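You operate a simulated robot arm through the tools that you are given. There is no shell and no other tool. Be economical: measure what you need, move in short steps, check, and stop when the job is done.

Carry out the task below with a simulated robot arm. There is one attempt and no reset: what you move stays moved.

JOB
Lift the box cover, link the repair motor as its plate asks and cover it again.
Fine: 400/690 V wants delta, links down on the lower studs; 230/400 V wants star, links across; lay the cover on the clear patch beside the motor, which is not wired.

The check looks at the end state, three seconds after you hand in, the way a careful person would. Anything else that was tipped, shoved, dropped, spilled or broken makes it a failure. A push-on lid holds only when it is set on centred and level and pressed home; a screw cap is set on level and turned clockwise until tight.

ROBOT AND FRAMES
A 7-joint arm with a two-finger parallel gripper, fixed in place. Base frame: the origin is at the foot of the arm, x ahead of it, y to its left, z up. Units: cm, degrees, N and s.
With the tool pointing down near the work surface it reaches from about 14 to 56 cm from the base axis. Its first joint turns from -66.0 to 66.0 degrees. Payload 2.5 kg.
The tool frame sits at the grasp point between the pads (the TCP): z along the fingers, y along the line on which they close. The tips reach 2.3 cm beyond it. Largest opening 9.4 cm; finger width 3.8, thickness 1; the body of the gripper, 5.4 by 9.6 cm, starts 3.9 cm behind the TCP.
Orientation is that of the tool frame in the base frame, as a unit quaternion [w, x, y, z]. With the fingers straight down and closing along the base's y, the tool's x points along the base's -x, its y along +y and its z along -z.

CONTROLS
- The arm moves only by the tool drive_tool. Its argument "plan" is a list of rows, each an object of numbers (a shift or turn left out is 0, a gripper value left out holds the last): "dx", "dy", "dz": the shift along the tool's x, y, z in cm; "ax", "ay", "az": the turn, a rotation vector about the tool's x, y, z in degrees; "gripper": the closure, from 0 (fully open) to 1 (shut). In form: [{"dx": .., "dy": .., "dz": .., "ax": .., "ay": .., "az": .., "gripper": ..}, ...]. A call has 1 to 12 rows; each row is the pose to reach, as a shift and turn from the pose commanded when the call began, along the tool's axes at that moment. Each row takes 0.2 s and may step no farther than 5 cm and 8.6 degrees from the row before; otherwise, or with a gripper value out of range, the whole call is refused. Where a pose cannot be reached the arm comes as near as it can. A force on the tool above 40 N (or 10 N above the force at the start of the call, whichever is more), or a blocked arm, ends the call early, and 0.2 s more pass. The fingers move at their own pace (about 10.8 cm/s each) and stop on an object; they squeeze with about 38 N. The grip force told is the motor's: it shows also when the fingers shut on nothing. Time passes only in rows, and 0.2 s behind the last, so rows that repeat a pose let the fingers close. It gives the time, the measured TCP pose, the force on the tool (base axes), the opening and the grip force at its end, in the units of the frame above (readings bear some noise), with the torque about the TCP (base axes, N m) and any sound that the robot's microphone picked up, and new pictures: "show" is both (left out), scene, wrist or none.
- Cameras (640 x 400 px; columns grow to the right, rows downward): "scene" is fixed at [12.77, -41.47, 54.12]; the picture's right is [0.75, -0.66, 0.00], its down [-0.41, -0.46, -0.79] and it looks along [0.52, 0.59, -0.62] (base axes); focal length 214 px, centre (320, 200). "wrist" rides on the gripper at [8.6, 1.6, -7.5] in the tool frame; the picture's right is [-0.18, 0.98, 0.00], its down [-0.58, -0.11, -0.81] and it looks along [-0.79, -0.15, 0.59] (tool axes); focal length 243 px, centre (320, 200). There is no depth. A picture from a camera that has moved, and an enlarged one, comes with that camera's place and axes in the base frame and with its lens.
- zoom(camera, box): a new picture of the part [left, top, right, bottom] of that camera's present view, enlarged. No time passes.
- sign_off(): hands the job in; it is judged then, once.

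Go step by step. Nothing tells you positions but the pictures and the camera data: compare them with the known pose of the tool, close in by small moves and look again before you grip or let go. The budget is 120 turns and 200 pictures, counting those below and the enlarged ones. Unless the task says otherwise, let go and move clear before handing in, and close with one line.

The tools are called after "Request:" by a JSON object that holds its "name" and its "arguments". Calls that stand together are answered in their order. drive_tool: Moves the arm, as the interface text tells. Its arguments: {"type":"object","properties":{"plan":{"type":"array"},"show":{"type":"string","enum":["both","scene","wrist","none"]}},"required":["plan"]} The other tools are called the same way: zoom (camera, box) takes an enlarged picture of a part of a camera's view; sign_off () hands the job in.

At the start:

```text
t: 0.0
tool_pos: [21.41, -17.7, 55.59]
tcp_rot: [0.0, -0.001, 1.0, 0.0]
force: [0.4, 0.1, 0.1]
torque: [0.01, -0.03, -0.01]
gripper_width: 9.42
finger_force: 0.1
```

scene: 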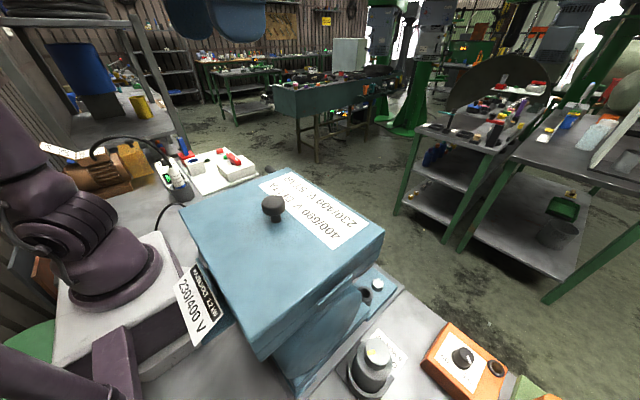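
wrist: 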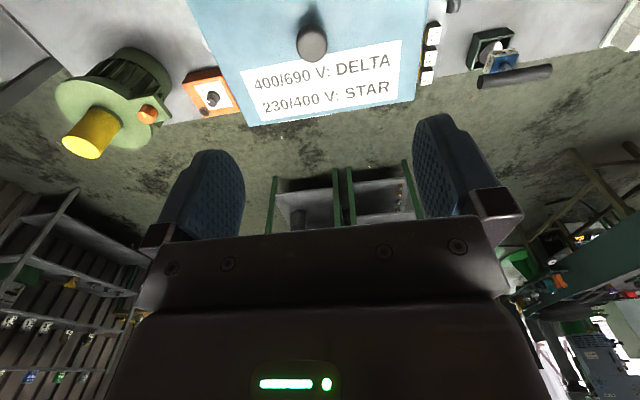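

I see a big blue box (motor terminal box with knobbed cover), a plate reading 230/400 V in front, and another motor at the left. I'll look closer before moving.

Request:
{"name": "zoom", "arguments": {"camera": "scene", "box": [160, 150, 420, 400]}}

Request:
{"name": "zoom", "arguments": {"camera": "scene", "box": [40, 110, 280, 260]}}

Request:
{"name": "zoom", "arguments": {"camera": "wrist", "box": [40, 0, 640, 160]}}

```text
1.60 times, centred on (290, 275) of scene
camera zoom: at [12.77, -41.47, 54.12], right [0.75, -0.66, 0.0], down [-0.41, -0.46, -0.79], along [0.52, 0.59, -0.62], focal length 343 px, centre (368, 80)
```

zoom: 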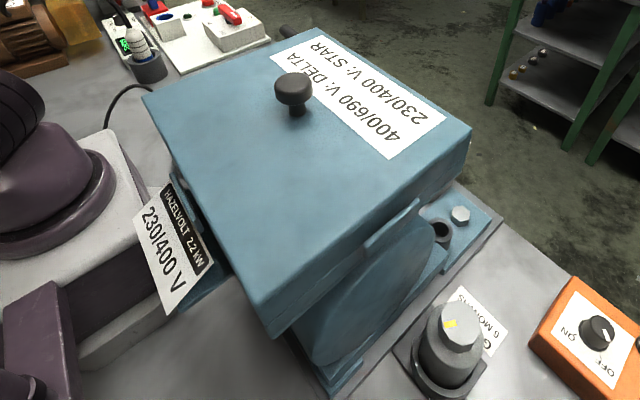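

```text
2.67 times, centred on (160, 185) of scene
camera zoom: at [12.77, -41.47, 54.12], right [0.75, -0.66, 0.0], down [-0.41, -0.46, -0.79], along [0.52, 0.59, -0.62], focal length 572 px, centre (747, 240)
```

zoom: 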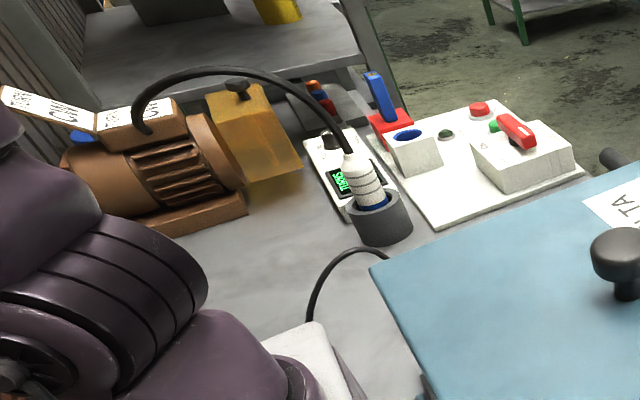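

```text
1.07 times, centred on (340, 80) of wrist (not enlarged: the box is as wide or as high as the picture)
camera zoom: at [12.73, -16.04, 62.98], right [0.18, 0.98, 0.0], down [0.58, -0.11, 0.81], along [0.79, -0.15, -0.59], focal length 259 px, centre (299, 328)
```

zoom: 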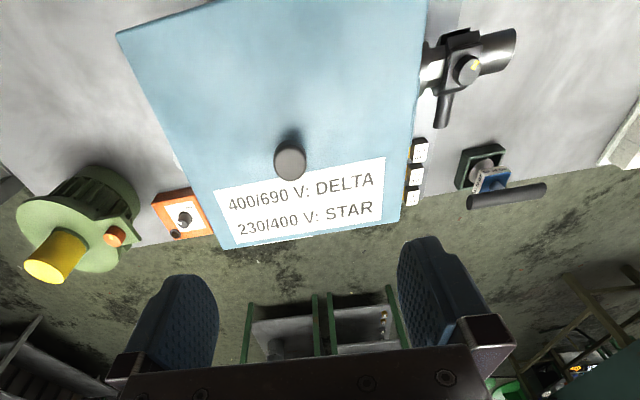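

The cover is about 21x25 cm, centred near (24,-18.5), with its top near z 30 and the knob near (23.5,-19). I'll swing left at height to look for the clear patch.

Request:
{"name": "drive_tool", "arguments": {"plan": [{"dy": 5}, {"dy": 10}, {"dy": 15}, {"dy": 20}, {"dy": 25}, {"dy": 30}]}}

```text
t: 1.4
tool_pos: [21.3, 12.23, 55.7]
tcp_rot: [-0.001, 0.0, 1.0, 0.0]
force: [-0.8, 0.5, -0.6]
torque: [0.01, -0.03, -0.01]
gripper_width: 9.37
finger_force: 0.1
camera wrist: at [12.71, 13.93, 63.08], right [0.18, 0.98, 0.0], down [0.58, -0.11, 0.81], along [0.79, -0.15, -0.59], focal length 243 px, centre (320, 200)
```

scene: 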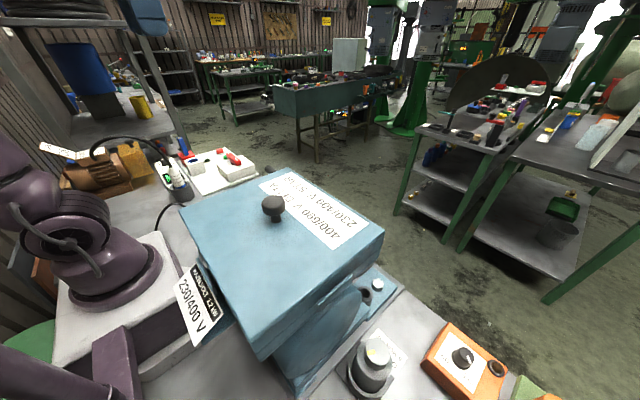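
wrist: 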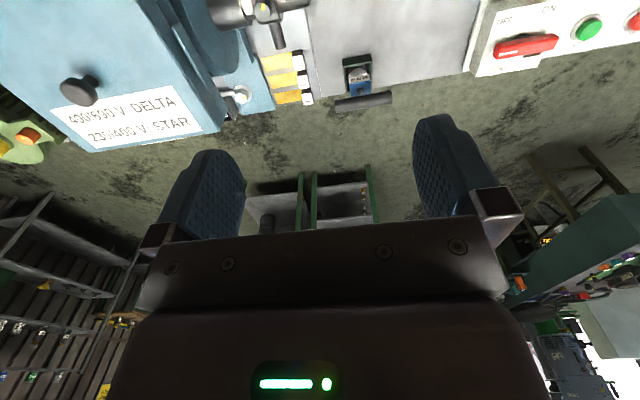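

The area left of the motor shaft looks open. I'll tilt the wrist to look down on it.

Request:
{"name": "drive_tool", "arguments": {"plan": [{"ay": 8}, {"ay": 16}, {"ay": 24}, {"ay": 32}, {"ay": 40}], "show": "wrist"}}

```text
t: 2.6
tool_pos: [24.2, 6.46, 49.19]
tcp_rot: [-0.215, 0.003, 0.977, -0.007]
force: [-0.7, 0.3, -0.2]
torque: [-0.01, 0.01, -0.01]
gripper_width: 9.41
finger_force: 0.1
out of reach, approached as far as the arm can: row 2, 3, 4, 5
camera wrist: at [19.4, 8.34, 59.45], right [0.17, 0.98, -0.09], down [0.87, -0.1, 0.49], along [0.47, -0.16, -0.87], focal length 243 px, centre (320, 200)
```

wrist: 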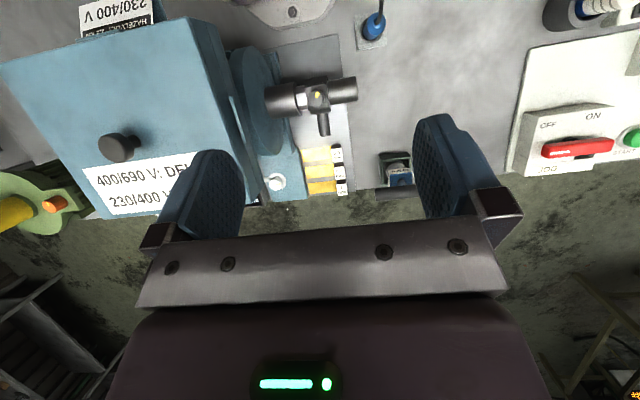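

Request:
{"name": "zoom", "arguments": {"camera": "wrist", "box": [220, 0, 540, 200]}}

```text
2.00 times, centred on (380, 100) of wrist
camera zoom: at [19.4, 8.34, 59.45], right [0.17, 0.98, -0.09], down [0.87, -0.1, 0.49], along [0.47, -0.16, -0.87], focal length 485 px, centre (200, 400)
```

zoom: 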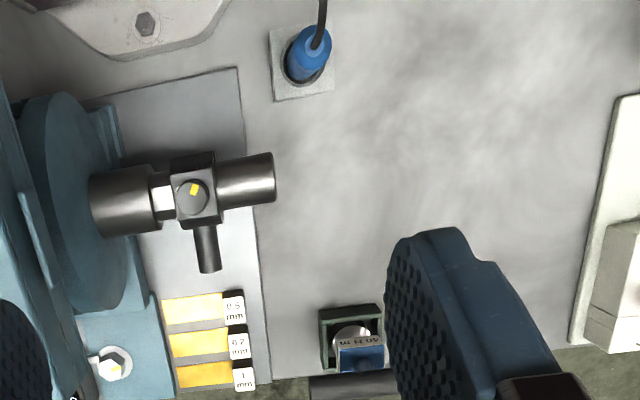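

The table is at about z 0, and the open patch looks to be x 18–42, y 18–42, between the cable plug and the white panel. I'll view it more squarely from above.

Request:
{"name": "drive_tool", "arguments": {"plan": [{"dy": 5, "dz": 2}, {"dy": 10, "dz": 4}, {"dy": 15, "dz": 6}, {"dy": 19, "dz": 8}], "show": "wrist"}}

```text
refused: row 1 steps farther than a row can; nothing moved
```

Step was too long; splitting it.

Request:
{"name": "drive_tool", "arguments": {"plan": [{"dy": 4, "dz": 2}, {"dy": 8, "dz": 4}, {"dy": 12, "dz": 6}, {"dy": 16, "dz": 8}, {"dy": 18, "dz": 10}], "show": "wrist"}}

```text
t: 3.8
tool_pos: [19.9, 24.59, 39.51]
tcp_rot: [-0.214, 0.003, 0.977, -0.007]
force: [0.1, 0.1, 0.0]
torque: [0.0, -0.01, -0.02]
gripper_width: 9.41
finger_force: 0.1
camera wrist: at [15.22, 26.42, 49.81], right [0.17, 0.98, -0.09], down [0.87, -0.1, 0.49], along [0.47, -0.16, -0.87], focal length 243 px, centre (320, 200)
```

wrist: 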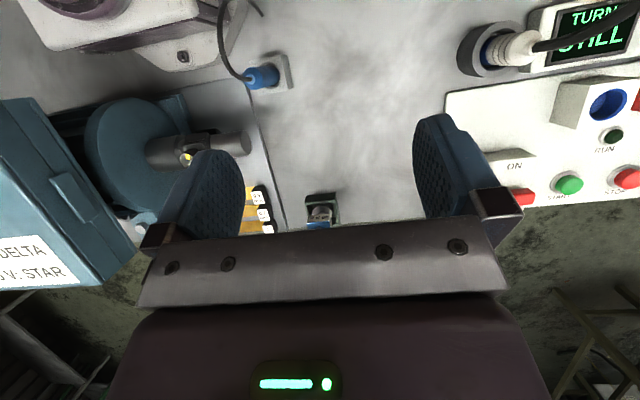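

I now have the patch: about x 14–39, y 18–42, so the cover goes there turned 90°. I'll straighten the wrist, then go above the knob.

Request:
{"name": "drive_tool", "arguments": {"plan": [{"ay": -8}, {"ay": -16}, {"ay": -24.7}, {"ay": -24.7}], "show": "none"}}

```text
refused: row 3 steps farther than a row can; nothing moved
```

Request:
{"name": "drive_tool", "arguments": {"plan": [{"ay": -8}, {"ay": -16}, {"ay": -24.4}, {"ay": -24.7}], "show": "none"}}

```text
t: 4.8
tool_pos: [20.01, 24.51, 39.65]
tcp_rot: [0.001, 0.002, 1.0, -0.008]
force: [0.1, 0.0, -0.3]
torque: [0.01, 0.03, 0.0]
gripper_width: 9.38
finger_force: 0.0
```

Request:
{"name": "drive_tool", "arguments": {"plan": [{"dy": -4.5, "dz": -1.5, "ax": -0.9}, {"dy": -9, "dz": -3, "ax": -0.9}, {"dy": -13.5, "dz": -4, "ax": -0.9}, {"dy": -18.2, "dz": -5, "ax": -0.9}, {"dy": -22.9, "dz": -5, "dx": -1, "ax": -0.9}, {"dy": -27.6, "dz": -5, "dx": -2, "ax": -0.9}, {"dy": -32.3, "dz": -5, "dx": -3, "ax": -0.9}, {"dy": -37, "dz": -5, "dx": -3.5, "ax": -0.9}, {"dy": -41, "dz": -5, "dx": -3.5, "ax": -0.9}, {"dy": -43.7, "dz": -5, "dx": -3.5, "ax": -0.9}]}}

```text
t: 7.0
tool_pos: [23.58, -19.33, 45.4]
tcp_rot: [0.0, 0.001, 1.0, 0.001]
force: [-0.6, -1.0, 0.2]
torque: [-0.04, 0.0, -0.03]
gripper_width: 9.38
finger_force: 0.1
camera wrist: at [14.82, -17.66, 52.8], right [0.19, 0.98, 0.0], down [0.58, -0.11, 0.81], along [0.79, -0.15, -0.59], focal length 243 px, centre (320, 200)
```

scene: 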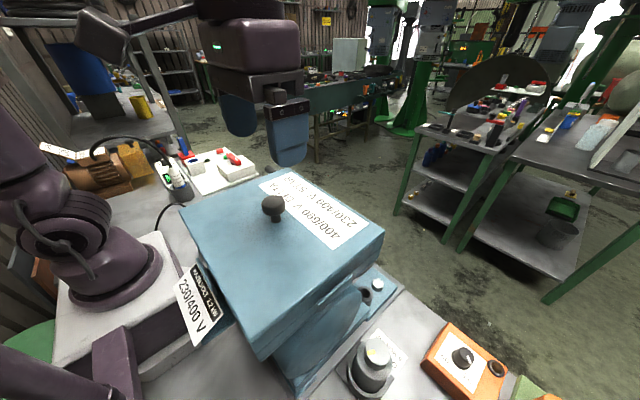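
wrist: 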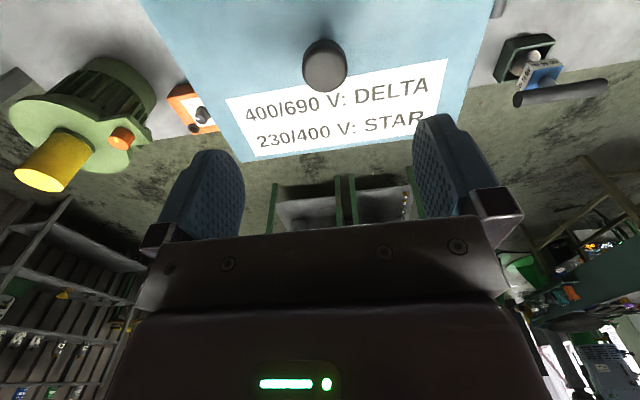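

Request:
{"name": "zoom", "arguments": {"camera": "scene", "box": [230, 170, 330, 240]}}

Request:
{"name": "drive_tool", "arguments": {"plan": [{"dx": -0.3, "dy": 0.3, "dz": 4}, {"dx": -0.3, "dy": 0.3, "dz": 8}]}}

```text
5.71 times, centred on (280, 205) of scene
camera zoom: at [12.77, -41.47, 54.12], right [0.75, -0.66, 0.0], down [-0.41, -0.46, -0.79], along [0.52, 0.59, -0.62], focal length 1226 px, centre (549, 171)
```

zoom: 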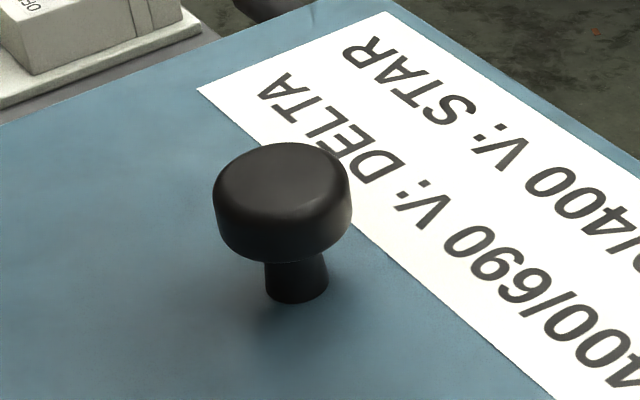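

```text
t: 7.6
tool_pos: [23.7, -19.0, 37.26]
tcp_rot: [0.0, 0.001, 1.0, 0.0]
force: [0.4, -0.5, -0.2]
torque: [0.01, -0.03, -0.02]
gripper_width: 9.41
finger_force: 0.1
camera wrist: at [15.13, -17.28, 44.65], right [0.19, 0.98, 0.0], down [0.58, -0.11, 0.81], along [0.79, -0.15, -0.59], focal length 243 px, centre (320, 200)
```

scene: 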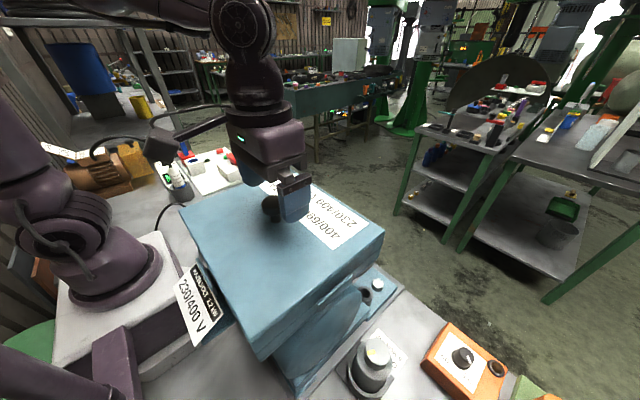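
wrist: 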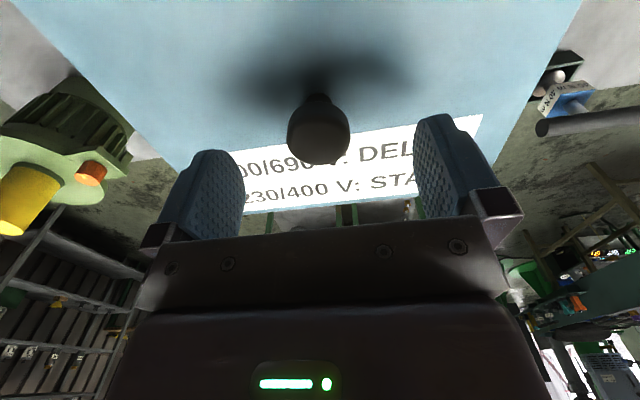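

The knob sits between the fingers and slightly ahead. I'll descend so the pads surround the knob head.

Request:
{"name": "drive_tool", "arguments": {"plan": [{"dz": 2, "dx": -0.1}, {"dz": 3.4, "dx": -0.1}]}}

Request:
{"name": "zoom", "arguments": {"camera": "scene", "box": [230, 160, 340, 240]}}

```text
t: 8.2
tool_pos: [23.82, -18.96, 33.86]
tcp_rot: [0.0, 0.001, 1.0, 0.0]
force: [-0.4, -0.4, -0.1]
torque: [-0.01, -0.03, -0.02]
gripper_width: 9.41
finger_force: 0.0
camera wrist: at [15.17, -17.31, 41.32], right [0.19, 0.98, 0.0], down [0.58, -0.11, 0.81], along [0.79, -0.15, -0.59], focal length 243 px, centre (320, 200)
```

scene: 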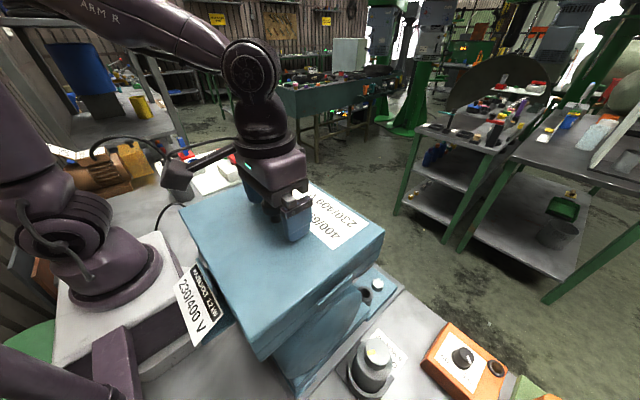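
wrist: 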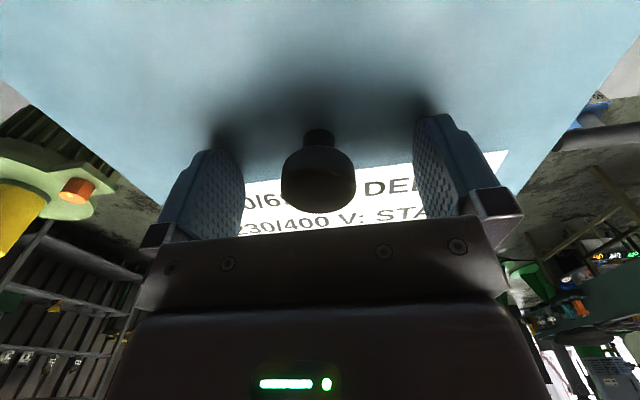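

```text
5.00 times, centred on (285, 200) of scene
camera zoom: at [12.77, -41.47, 54.12], right [0.75, -0.66, 0.0], down [-0.41, -0.46, -0.79], along [0.52, 0.59, -0.62], focal length 1072 px, centre (495, 200)
```

zoom: 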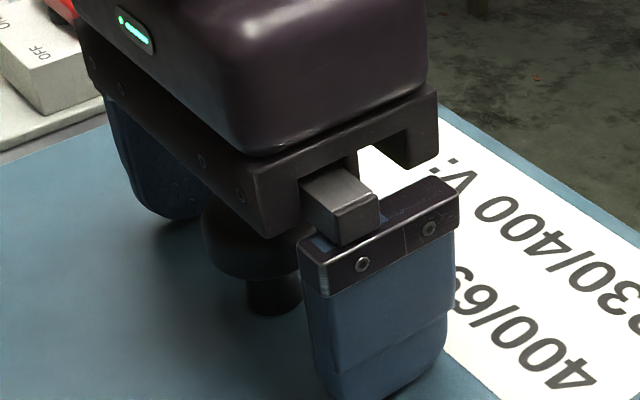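

The TCP projects onto the knob head, so it is well placed. Closing the gripper.

Request:
{"name": "drive_tool", "arguments": {"plan": [{"gripper": 1}, {"gripper": 1}, {"gripper": 1}, {"gripper": 1}], "show": "wrist"}}

```text
t: 9.2
tool_pos: [23.79, -18.96, 33.92]
tcp_rot: [-0.001, 0.0, 1.0, 0.001]
force: [-0.2, -0.2, 0.1]
torque: [-0.02, -0.05, -0.03]
gripper_width: 3.31
finger_force: 37.9
camera wrist: at [15.18, -17.3, 41.33], right [0.19, 0.98, 0.0], down [0.58, -0.11, 0.81], along [0.79, -0.15, -0.59], focal length 243 px, centre (320, 200)
```

wrist: 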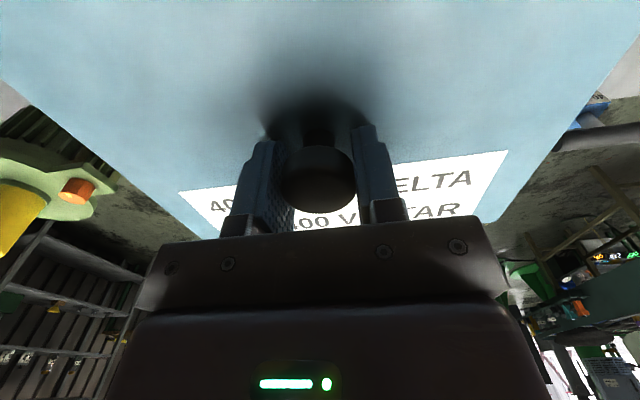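

Gripped at 3.3 cm, with the grip pose recorded as (23.8,-18.96,33.9). Now lifting slowly.

Request:
{"name": "drive_tool", "arguments": {"plan": [{"dz": -0.5}, {"dz": -1}, {"dz": -2}, {"dz": -4}, {"dz": -6}, {"dz": -8}]}}

```text
t: 10.6
tool_pos: [23.73, -18.87, 41.82]
tcp_rot: [0.0, 0.001, 1.0, -0.001]
force: [-0.3, 0.2, -3.2]
torque: [0.0, 0.0, -0.01]
gripper_width: 3.29
finger_force: 37.6
camera wrist: at [15.07, -17.13, 49.34], right [0.19, 0.98, 0.0], down [0.58, -0.11, 0.81], along [0.79, -0.15, -0.59], focal length 243 px, centre (320, 200)
```

scene: 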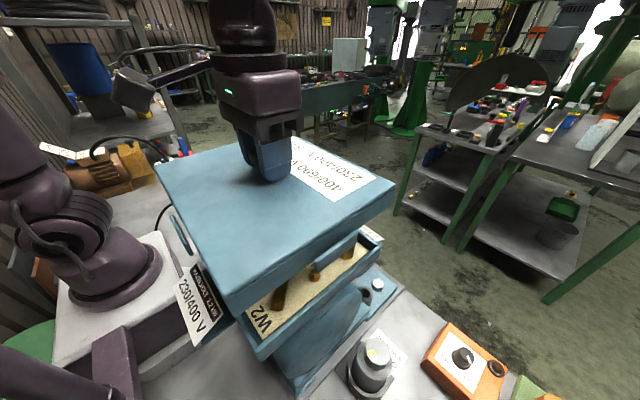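
wrist: 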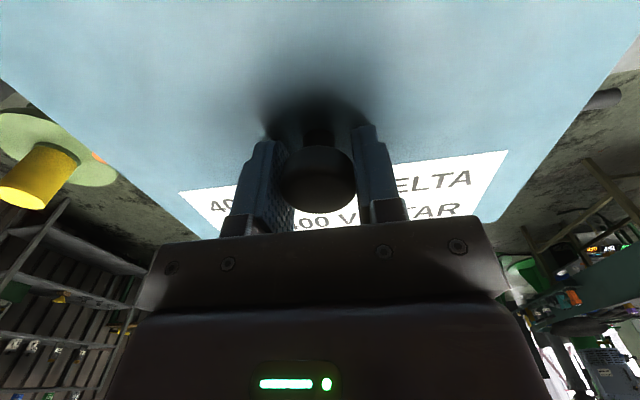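

Request:
{"name": "zoom", "arguments": {"camera": "scene", "box": [140, 130, 420, 370]}}

```text
1.67 times, centred on (280, 250) of scene
camera zoom: at [12.77, -41.48, 54.12], right [0.75, -0.66, 0.0], down [-0.41, -0.46, -0.79], along [0.52, 0.59, -0.62], focal length 358 px, centre (387, 117)
```

zoom: 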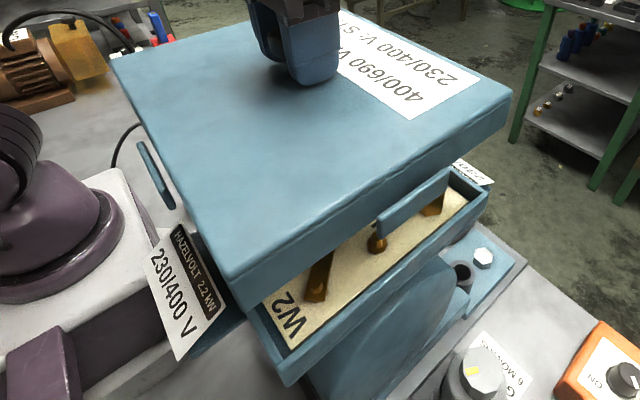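

The cover has a shallow skirt with side tabs and weighs about 0.33 kg. I'll swing it over to the patch, turning 90° on the way.

Request:
{"name": "drive_tool", "arguments": {"plan": [{"dx": -1.5, "dy": 4.1, "dz": -1, "az": -7.5}, {"dx": -2.7, "dy": 8.2, "dz": -1, "az": -15}, {"dx": -3.7, "dy": 12.3, "dz": -1, "az": -22.5}, {"dx": -4.5, "dy": 16.4, "dz": -1, "az": -30}, {"dx": -5, "dy": 20.5, "dz": -1, "az": -37.5}, {"dx": -5.3, "dy": 24.6, "dz": -1, "az": -45}, {"dx": -5.3, "dy": 28.7, "dz": -1, "az": -52.5}, {"dx": -5, "dy": 32.8, "dz": -1, "az": -60}, {"dx": -4.5, "dy": 36.9, "dz": -1, "az": -67.5}, {"dx": -4, "dy": 41, "dz": -1, "az": -75}, {"dx": -3.4, "dy": 45.1, "dz": -1, "az": -82.5}, {"dx": -2.8, "dy": 49.2, "dz": -1, "az": -90}]}}

```text
t: 13.2
tool_pos: [26.74, 30.69, 42.93]
tcp_rot: [0.0, 0.707, -0.707, 0.0]
force: [0.4, 0.6, -3.5]
torque: [0.0, 0.04, -0.01]
gripper_width: 3.28
finger_force: 38.2
camera wrist: at [25.08, 21.99, 50.27], right [-0.98, 0.18, 0.0], down [0.11, 0.58, 0.81], along [0.15, 0.79, -0.59], focal length 243 px, centre (320, 200)
```

scene: 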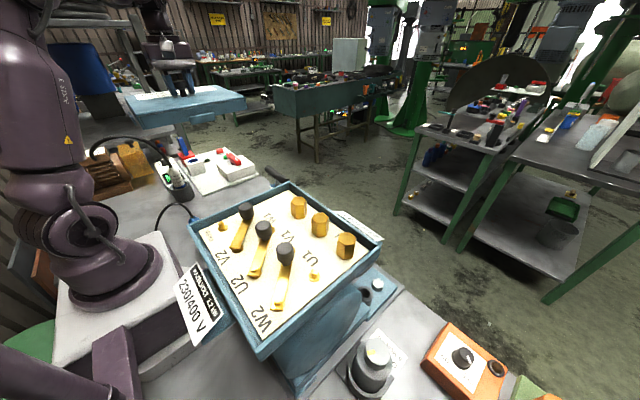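
wrist: 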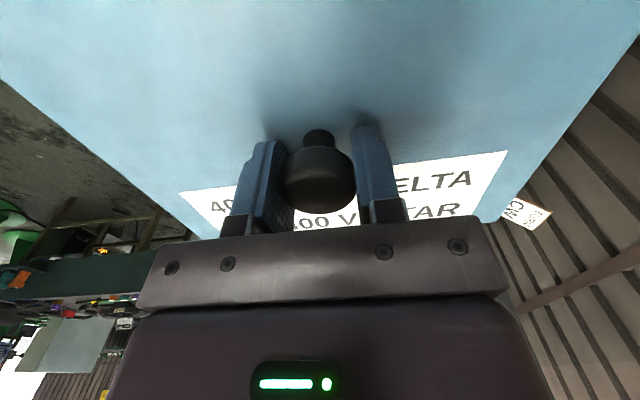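

The cover is over the patch and the terminal box is open. I'll look at the inside before setting the cover down.

Request:
{"name": "zoom", "arguments": {"camera": "scene", "box": [180, 170, 400, 360]}}

Request:
{"name": "zoom", "arguments": {"camera": "scene", "box": [100, 70, 300, 210]}}

```text
2.11 times, centred on (290, 265) of scene
camera zoom: at [12.77, -41.48, 54.12], right [0.75, -0.66, 0.0], down [-0.41, -0.46, -0.79], along [0.52, 0.59, -0.62], focal length 452 px, centre (383, 63)
```

zoom: 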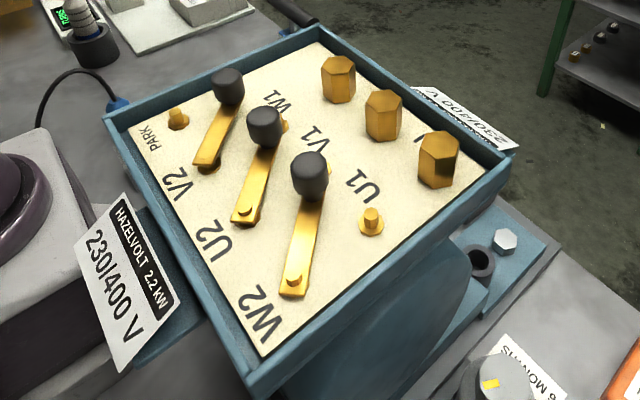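

```text
2.86 times, centred on (200, 140) of scene
camera zoom: at [12.77, -41.48, 54.12], right [0.75, -0.66, 0.0], down [-0.41, -0.46, -0.79], along [0.52, 0.59, -0.62], focal length 613 px, centre (663, 371)
```

zoom: 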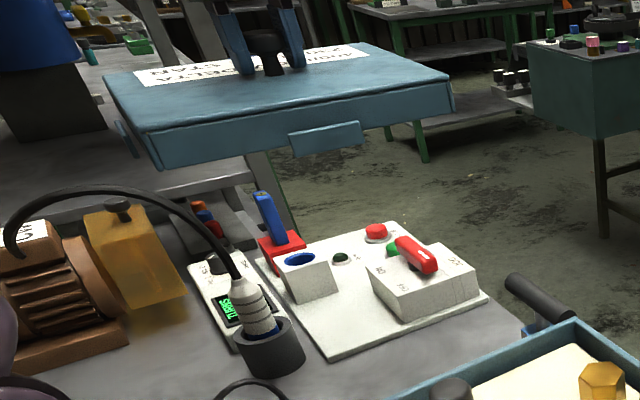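

Now lowering the cover toward the table, stopping well short to check.

Request:
{"name": "drive_tool", "arguments": {"plan": [{"dz": 4}, {"dz": 8}, {"dz": 12}, {"dz": 16}, {"dz": 20}, {"dz": 24}, {"dz": 27}]}}

Request:
{"name": "zoom", "arguments": {"camera": "scene", "box": [60, 110, 320, 270]}}

```text
t: 14.8
tool_pos: [26.74, 30.47, 15.94]
tcp_rot: [0.0, -0.707, 0.707, -0.001]
force: [0.3, 0.0, -3.0]
torque: [0.01, 0.0, 0.01]
gripper_width: 3.27
finger_force: 38.3
camera wrist: at [25.11, 21.93, 23.32], right [-0.98, 0.19, 0.0], down [0.11, 0.58, 0.81], along [0.15, 0.79, -0.59], focal length 243 px, centre (320, 200)
```

scene: 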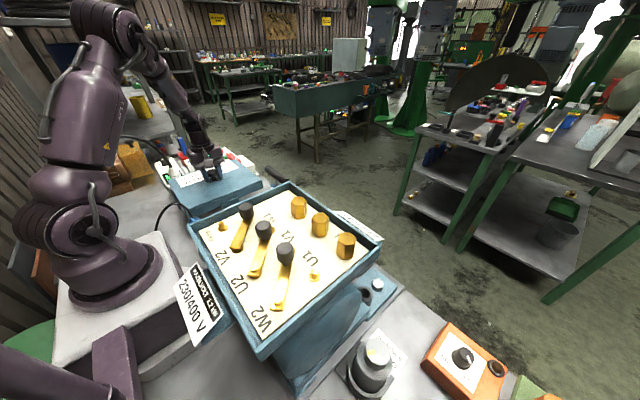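
wrist: 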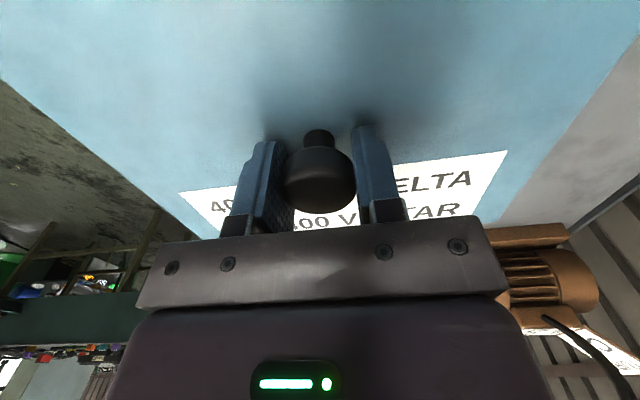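

```text
2.46 times, centred on (190, 190) of scene
camera zoom: at [12.77, -41.47, 54.12], right [0.75, -0.66, 0.0], down [-0.41, -0.46, -0.79], along [0.52, 0.59, -0.62], focal length 528 px, centre (640, 225)
```

zoom: 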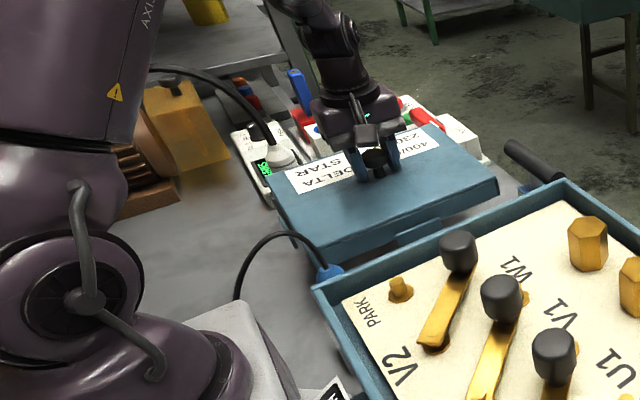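

I'll shift 1.2 cm off the white panel and continue down slowly, stopping on contact.

Request:
{"name": "drive_tool", "arguments": {"plan": [{"dx": 1.2, "dz": 1}, {"dx": 1.2, "dz": 3}, {"dx": 1.2, "dz": 5}]}}

Request:
{"name": "zoom", "arguments": {"camera": "scene", "box": [140, 120, 300, 220]}}

```text
t: 15.6
tool_pos: [26.81, 29.36, 10.96]
tcp_rot: [-0.001, -0.706, 0.708, 0.001]
force: [0.2, 0.4, -3.4]
torque: [0.02, 0.0, 0.02]
gripper_width: 3.3
finger_force: 37.9
camera wrist: at [25.11, 20.71, 18.39], right [-0.98, 0.19, 0.0], down [0.11, 0.58, 0.81], along [0.15, 0.79, -0.59], focal length 243 px, centre (320, 200)
```

scene: 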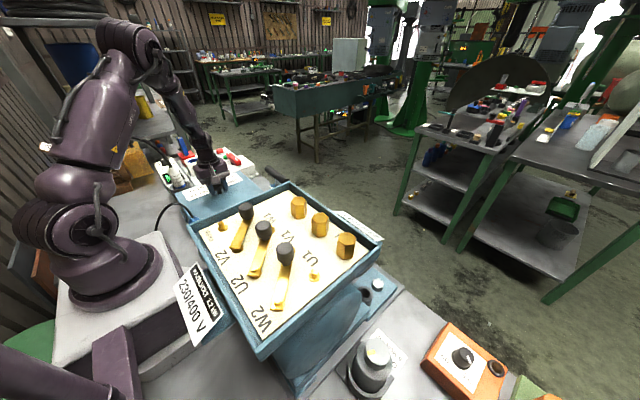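
wrist: 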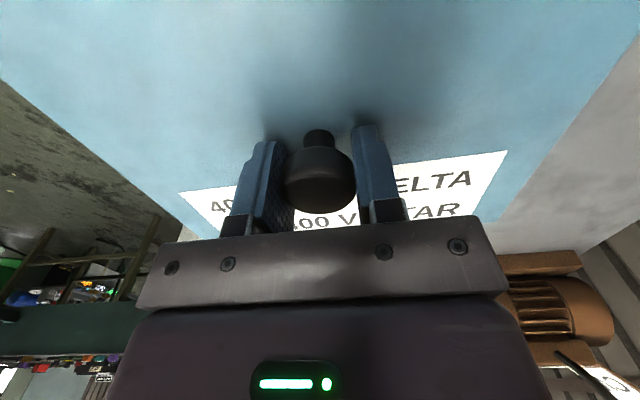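

```text
4.00 times, centred on (220, 170) of scene
camera zoom: at [12.77, -41.47, 54.12], right [0.75, -0.66, 0.0], down [-0.41, -0.46, -0.79], along [0.52, 0.59, -0.62], focal length 858 px, centre (720, 320)
```

zoom: 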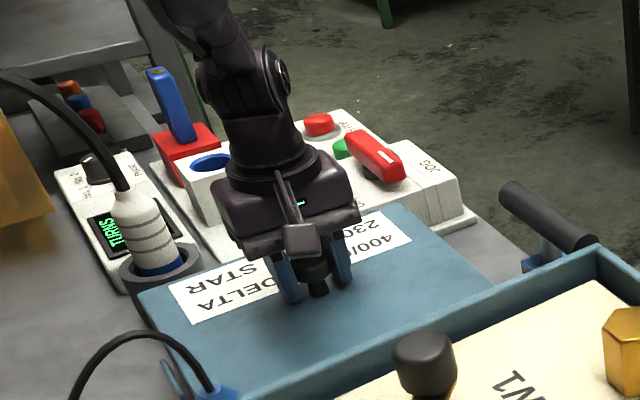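

Request:
{"name": "drive_tool", "arguments": {"plan": [{"dz": 0.6}, {"dz": 1.2}, {"dz": 1.8}, {"dz": 2.4}, {"dz": 3.0}, {"dz": 3.6}]}}

```text
t: 17.0
tool_pos: [26.79, 29.17, 7.4]
tcp_rot: [0.0, -0.706, 0.708, 0.001]
force: [-1.2, -0.2, -4.2]
torque: [-0.02, 0.0, -0.01]
gripper_width: 3.31
finger_force: 38.0
camera wrist: at [25.18, 20.58, 14.74], right [-0.98, 0.19, 0.0], down [0.11, 0.58, 0.81], along [0.15, 0.79, -0.59], focal length 243 px, centre (320, 200)
```

scene: 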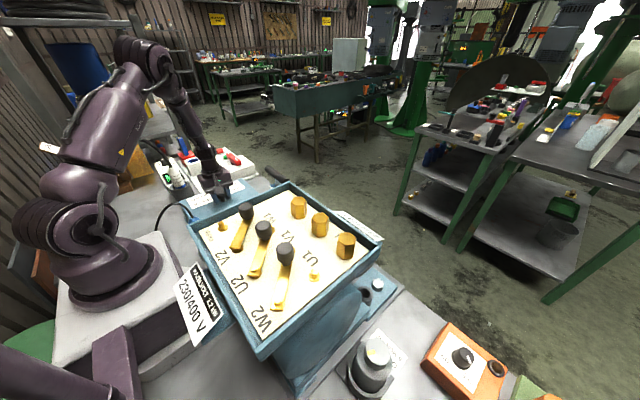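
wrist: 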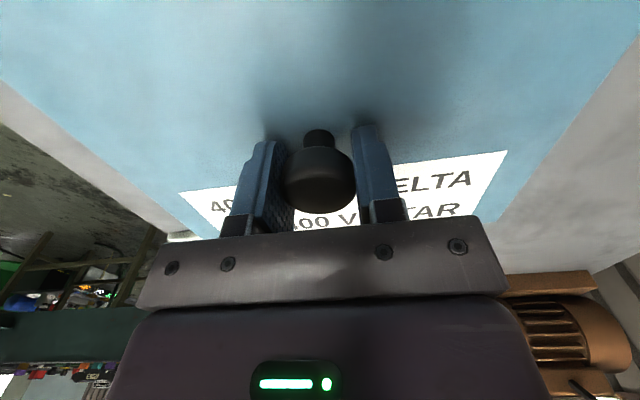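

Request:
{"name": "drive_tool", "arguments": {"plan": [{"dz": 0.4}, {"dz": 0.8}, {"dz": 1.2}, {"dz": 1.6}, {"dz": 2.0}]}}

Request:
{"name": "zoom", "arguments": {"camera": "scene", "box": [140, 120, 300, 220]}}

```text
t: 17.8
tool_pos: [26.88, 29.31, 6.68]
tcp_rot: [0.001, -0.706, 0.708, 0.0]
force: [-0.3, -0.8, 2.9]
torque: [0.14, 0.42, 0.04]
gripper_width: 3.27
finger_force: 38.2
stopped in row 3: the force on the tool passed its limit at 50 N (the readings are from after the stop); the commanded pose is now the measured one
camera wrist: at [25.17, 20.62, 13.97], right [-0.98, 0.19, 0.0], down [0.11, 0.58, 0.81], along [0.15, 0.79, -0.59], focal length 243 px, centre (320, 200)
```

scene: 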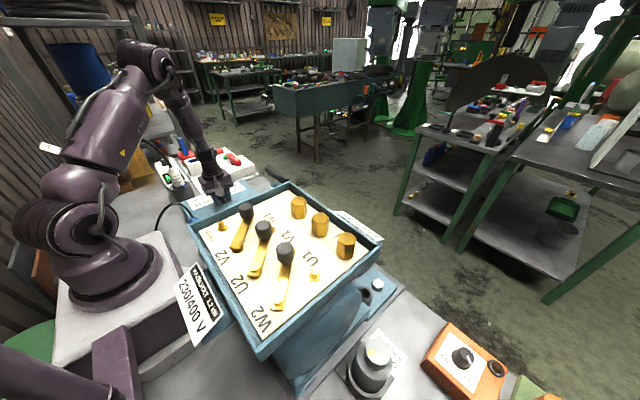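
wrist: 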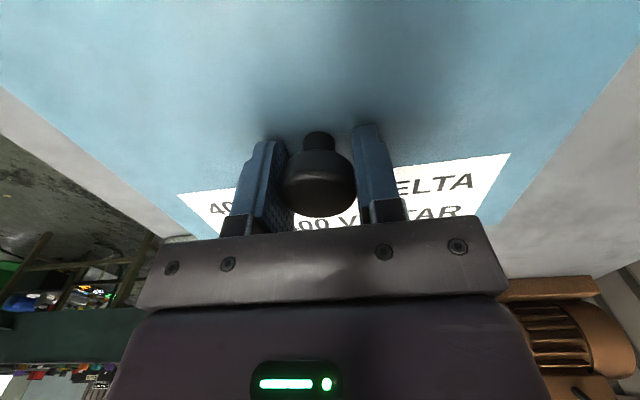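

```text
4.00 times, centred on (220, 170) of scene
camera zoom: at [12.77, -41.48, 54.12], right [0.75, -0.66, 0.0], down [-0.41, -0.46, -0.79], along [0.52, 0.59, -0.62], focal length 858 px, centre (720, 320)
```

zoom: 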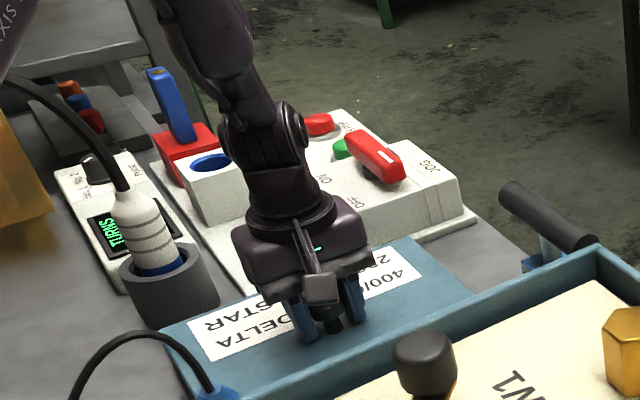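

Contact with the cover resting at TCP z 6.7, which fits the skirt and tab height. Releasing and backing up.

Request:
{"name": "drive_tool", "arguments": {"plan": [{"gripper": 0}, {"gripper": 0}, {"gripper": 0}, {"dz": -2}, {"dz": -5}, {"dz": -9}, {"dz": -13}, {"dz": -18}]}}

Request:
{"name": "zoom", "arguments": {"camera": "scene", "box": [140, 120, 300, 220]}}

```text
t: 19.6
tool_pos: [27.01, 29.19, 24.66]
tcp_rot: [0.0, -0.707, 0.708, 0.0]
force: [-0.4, 0.5, 0.4]
torque: [0.01, 0.0, 0.01]
gripper_width: 9.39
finger_force: 0.1
camera wrist: at [25.27, 20.59, 32.02], right [-0.98, 0.18, 0.0], down [0.11, 0.58, 0.81], along [0.15, 0.79, -0.59], focal length 243 px, centre (320, 200)
```

scene: 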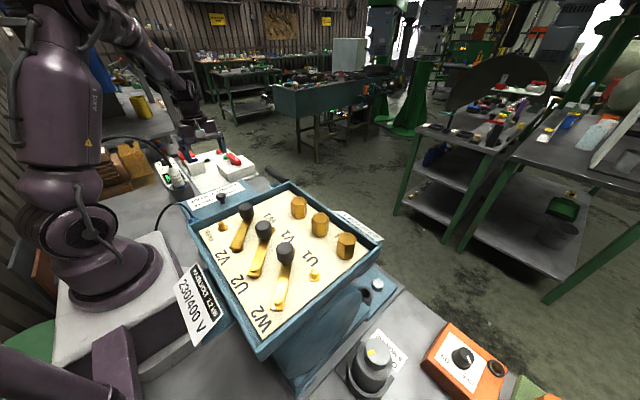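
wrist: 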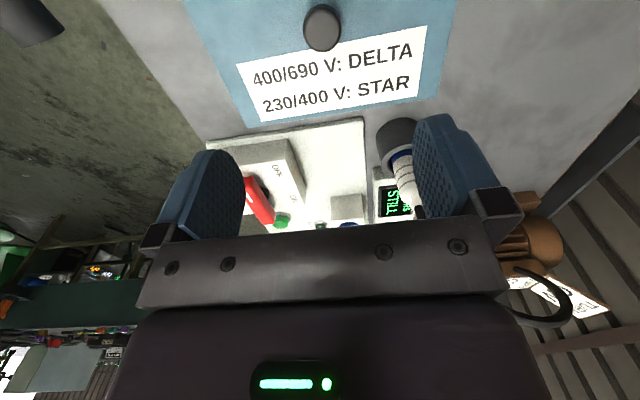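

```text
4.00 times, centred on (220, 170) of scene
camera zoom: at [12.77, -41.47, 54.12], right [0.75, -0.66, 0.0], down [-0.41, -0.46, -0.79], along [0.52, 0.59, -0.62], focal length 858 px, centre (720, 320)
```

zoom: 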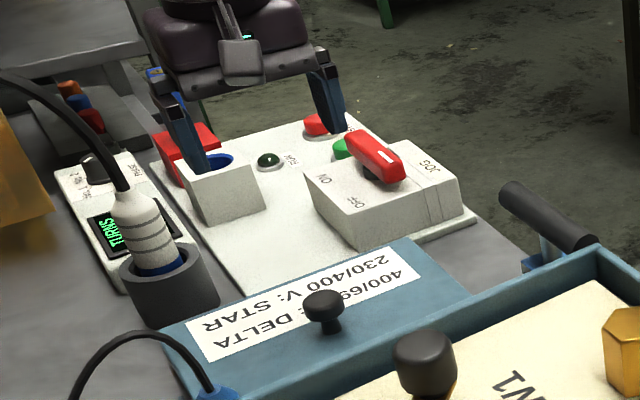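

The cover lies flat and clear. I'll rise and swing back over the terminal box for a close look.

Request:
{"name": "drive_tool", "arguments": {"plan": [{"dz": -5}, {"dz": -10}, {"dz": -15}, {"dz": -20}], "show": "none"}}

Request:
{"name": "drive_tool", "arguments": {"plan": [{"dx": 4, "dy": -1, "az": 7.5}, {"dx": 8, "dy": -1, "az": 15}, {"dx": 12, "dy": -1, "az": 22.5}, {"dx": 16, "dy": -1, "az": 30}, {"dx": 20, "dy": 0, "az": 37.5}, {"dx": 24, "dy": 1, "az": 45}, {"dx": 28, "dy": 2, "az": 52.5}, {"dx": 32, "dy": 3, "az": 60}, {"dx": 36, "dy": 4, "az": 67.5}, {"dx": 40, "dy": 5, "az": 75}, {"dx": 44, "dy": 5, "az": 82.5}, {"dx": 48, "dy": 5, "az": 90}], "show": "none"}}

Request:
{"name": "drive_tool", "arguments": {"plan": [{"ay": 8}, {"ay": 16}, {"ay": 24}, {"ay": 28}]}}

```text
t: 20.6
tool_pos: [26.63, 29.1, 44.52]
tcp_rot: [0.0, -0.707, 0.708, 0.0]
force: [0.4, -0.1, -0.4]
torque: [-0.01, -0.02, 0.01]
gripper_width: 9.42
finger_force: 0.1
```

```text
t: 23.2
tool_pos: [22.0, -18.92, 44.57]
tcp_rot: [0.0, 0.0, 1.0, 0.0]
force: [0.2, -0.8, 0.6]
torque: [0.01, 0.0, 0.0]
gripper_width: 9.4
finger_force: 0.0
```

```text
t: 24.2
tool_pos: [21.8, -18.73, 44.51]
tcp_rot: [-0.243, -0.001, 0.97, 0.0]
force: [0.3, 0.6, -0.7]
torque: [0.0, 0.01, 0.02]
gripper_width: 9.42
finger_force: 0.1
camera wrist: at [17.64, -17.16, 55.12], right [0.16, 0.98, -0.09], down [0.89, -0.11, 0.44], along [0.42, -0.15, -0.9], focal length 243 px, centre (320, 200)
```

scene: 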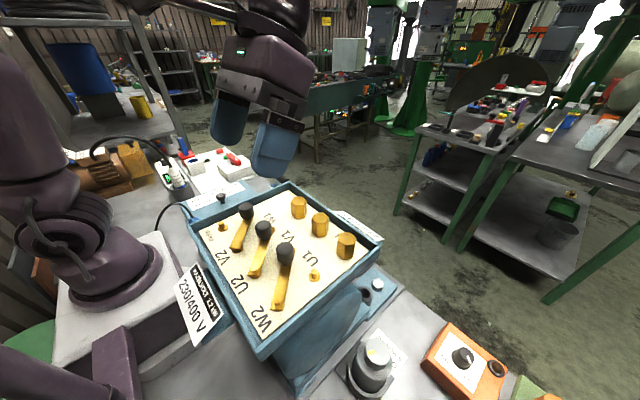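
wrist: 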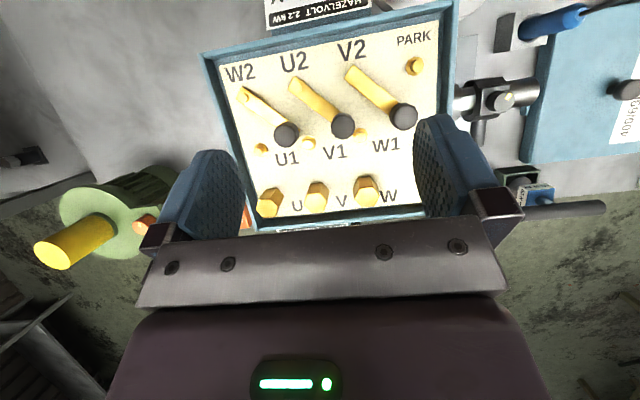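

Request:
{"name": "zoom", "arguments": {"camera": "wrist", "box": [195, 0, 465, 240]}}

Request:
{"name": "zoom", "arguments": {"camera": "scene", "box": [190, 185, 390, 345]}}

```text
1.67 times, centred on (330, 120) of wrist
camera zoom: at [17.64, -17.16, 55.12], right [0.16, 0.98, -0.09], down [0.89, -0.11, 0.44], along [0.42, -0.15, -0.9], focal length 404 px, centre (303, 333)
```

zoom: 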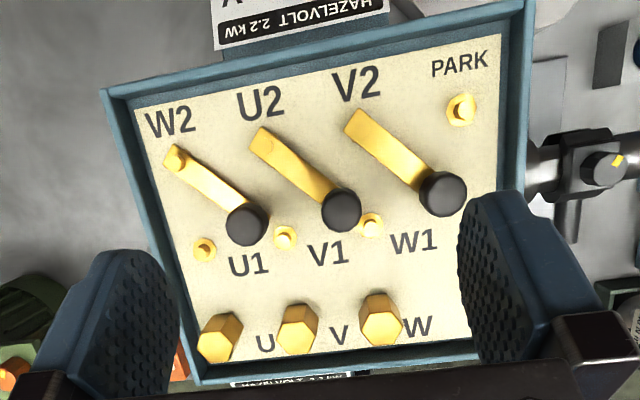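

```text
2.50 times, centred on (290, 265) of scene
camera zoom: at [12.77, -41.47, 54.12], right [0.75, -0.66, 0.0], down [-0.41, -0.46, -0.79], along [0.52, 0.59, -0.62], focal length 536 px, centre (395, 38)
```

zoom: 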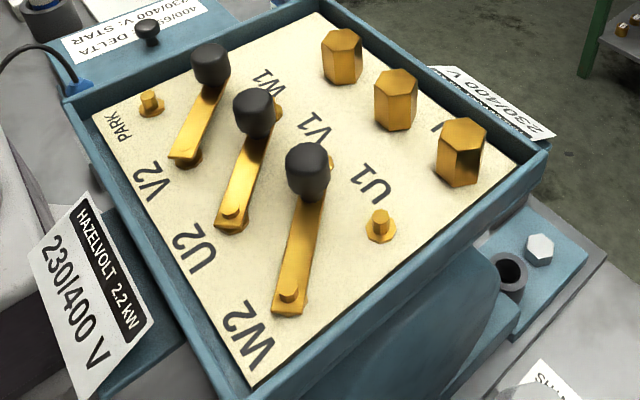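

Two rows of studs sit on a ~6 cm grid (W2/U2/V2/PARK at x≈17.3 and U1/V1/W1 at x≈23.2). The three links hang at 45° from W2, U2 and V2 with a black knob at each free end. I'll zoom in to see how they sit.

Request:
{"name": "zoom", "arguments": {"camera": "scene", "box": [250, 230, 330, 320]}}

Request:
{"name": "zoom", "arguments": {"camera": "scene", "box": [210, 190, 290, 290]}}

Request:
{"name": "zoom", "arguments": {"camera": "wrist", "box": [250, 40, 430, 160]}}

```text
4.44 times, centred on (290, 275) of scene
camera zoom: at [12.77, -41.47, 54.12], right [0.75, -0.66, 0.0], down [-0.41, -0.46, -0.79], along [0.52, 0.59, -0.62], focal length 953 px, centre (453, -133)
```

zoom: 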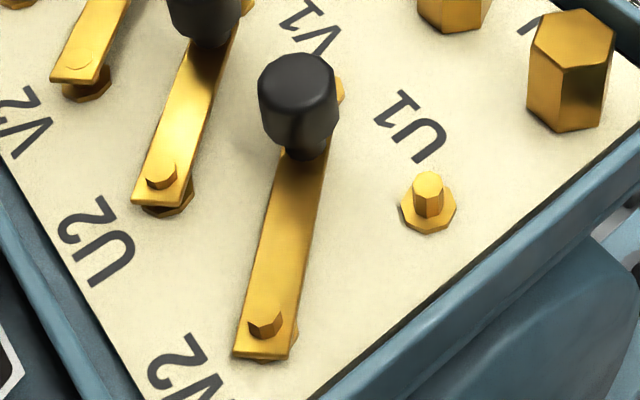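

```text
4.00 times, centred on (250, 240) of scene
camera zoom: at [12.77, -41.47, 54.12], right [0.75, -0.66, 0.0], down [-0.41, -0.46, -0.79], along [0.52, 0.59, -0.62], focal length 858 px, centre (600, 40)
```

zoom: 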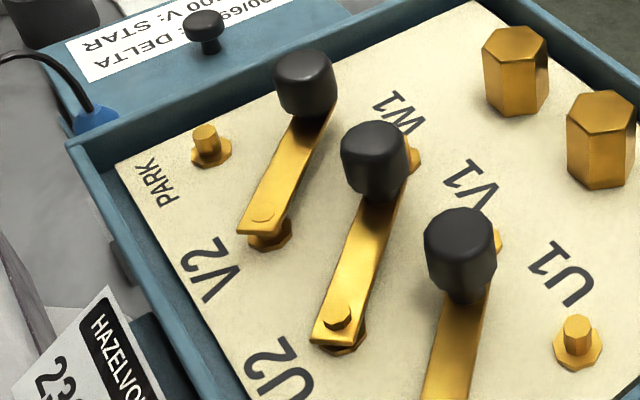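

```text
3.33 times, centred on (340, 100) of wrist
camera zoom: at [17.64, -17.16, 55.12], right [0.16, 0.98, -0.09], down [0.89, -0.11, 0.44], along [0.42, -0.15, -0.9], focal length 809 px, centre (253, 533)
```

zoom: 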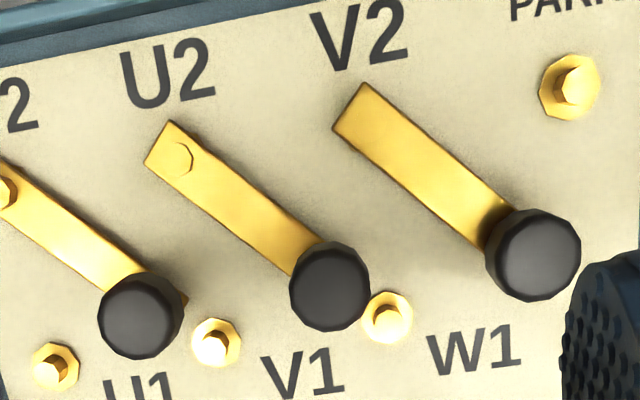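

The links pivot on W2/U2/V2 at stepped heights, each with a free knobbed end 6 cm out at 45°. Star means swinging each one across (+y): W2→U2, U2→V2 and V2→PARK. I'll start with V2's link, whose knob is near (21.6,-11.8); first I level the tool and yaw it so the fingers follow the link.

Request:
{"name": "drive_tool", "arguments": {"plan": [{"ay": -8}, {"ay": -16}, {"ay": -24}, {"ay": -28}], "show": "none"}}

Request:
{"name": "drive_tool", "arguments": {"plan": [{"dy": 1.2, "dz": 1, "az": 8, "gripper": 0.5}, {"dy": 2.4, "dz": 2, "az": 16, "gripper": 0.5}, {"dy": 3.6, "dz": 3, "az": 24, "gripper": 0.5}, {"dy": 4.8, "dz": 4, "az": 32, "gripper": 0.5}, {"dy": 6, "dz": 5, "az": 40, "gripper": 0.5}, {"dy": 6.9, "dz": 6, "az": 45, "gripper": 0.5}]}}

```text
t: 25.2
tool_pos: [21.81, -18.78, 44.58]
tcp_rot: [0.002, 0.001, 1.0, 0.001]
force: [-0.1, 0.1, 0.7]
torque: [0.0, 0.04, -0.02]
gripper_width: 9.4
finger_force: 0.1
```

```text
t: 26.6
tool_pos: [21.56, -11.82, 38.53]
tcp_rot: [0.0, 0.385, 0.923, 0.002]
force: [-0.1, 0.5, -0.3]
torque: [-0.01, -0.01, -0.01]
gripper_width: 4.7
finger_force: 0.0
camera wrist: at [16.64, -4.49, 45.88], right [0.83, 0.56, 0.0], down [0.33, -0.49, 0.81], along [0.45, -0.67, -0.59], focal length 243 px, centre (320, 200)
```

scene: 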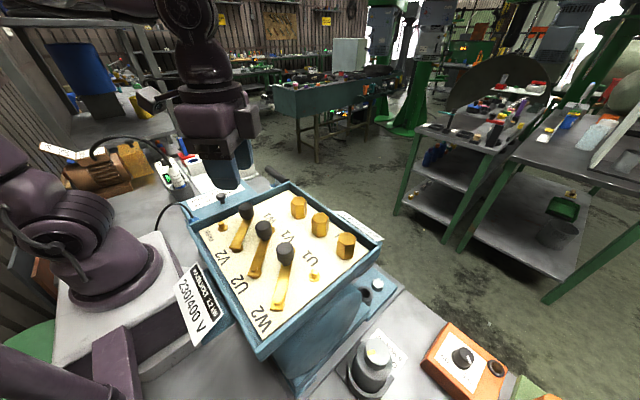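
wrist: 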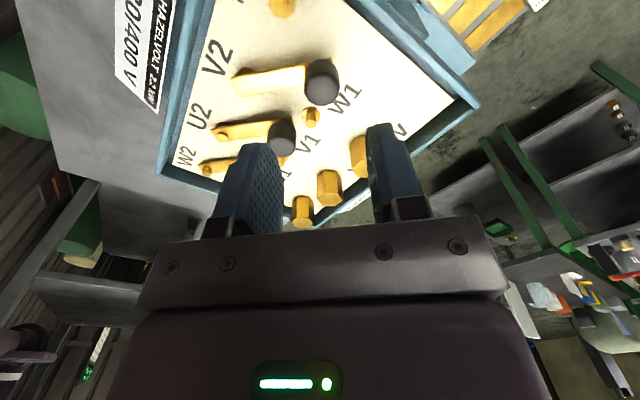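

The knob lines up with the closing axis, slightly toward the camera. I'll shift 0.6 that way and descend partway.

Request:
{"name": "drive_tool", "arguments": {"plan": [{"dx": 0.3, "dz": 2.5}, {"dx": 0.6, "dz": 5}]}}

Request:
{"name": "zoom", "arguments": {"camera": "scene", "box": [190, 150, 310, 250]}}

```text
t: 27.2
tool_pos: [21.4, -11.59, 33.46]
tcp_rot: [0.0, 0.383, 0.924, 0.002]
force: [-0.9, 0.2, 0.7]
torque: [0.0, 0.01, 0.0]
gripper_width: 4.69
finger_force: 0.0
camera wrist: at [16.37, -4.19, 40.85], right [0.83, 0.56, 0.0], down [0.33, -0.49, 0.81], along [0.45, -0.67, -0.59], focal length 243 px, centre (320, 200)
```

scene: 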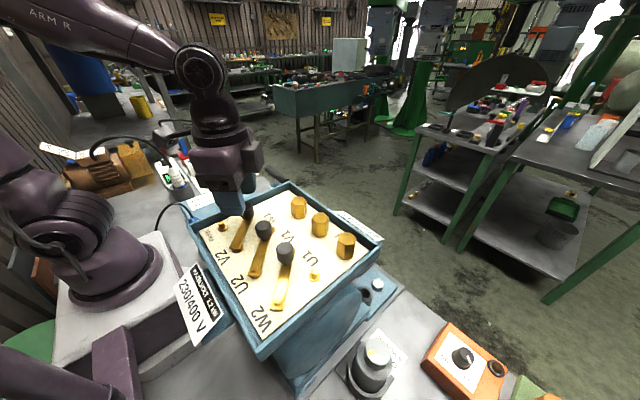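
wrist: 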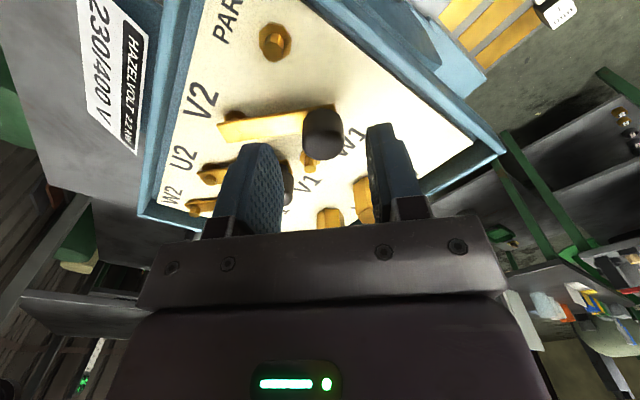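

```text
4.00 times, centred on (250, 200) of scene
camera zoom: at [12.77, -41.47, 54.12], right [0.75, -0.66, 0.0], down [-0.41, -0.46, -0.79], along [0.52, 0.59, -0.62], focal length 858 px, centre (600, 200)
```

zoom: 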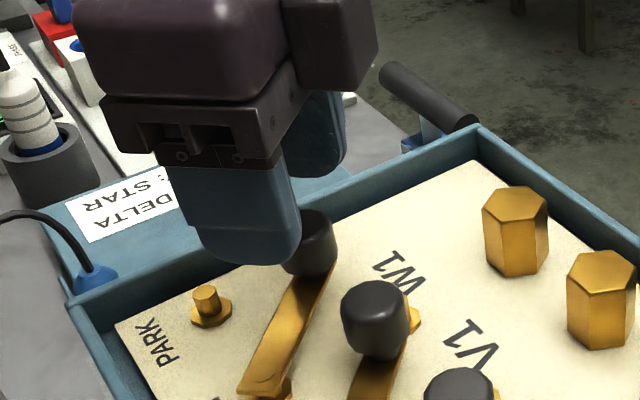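

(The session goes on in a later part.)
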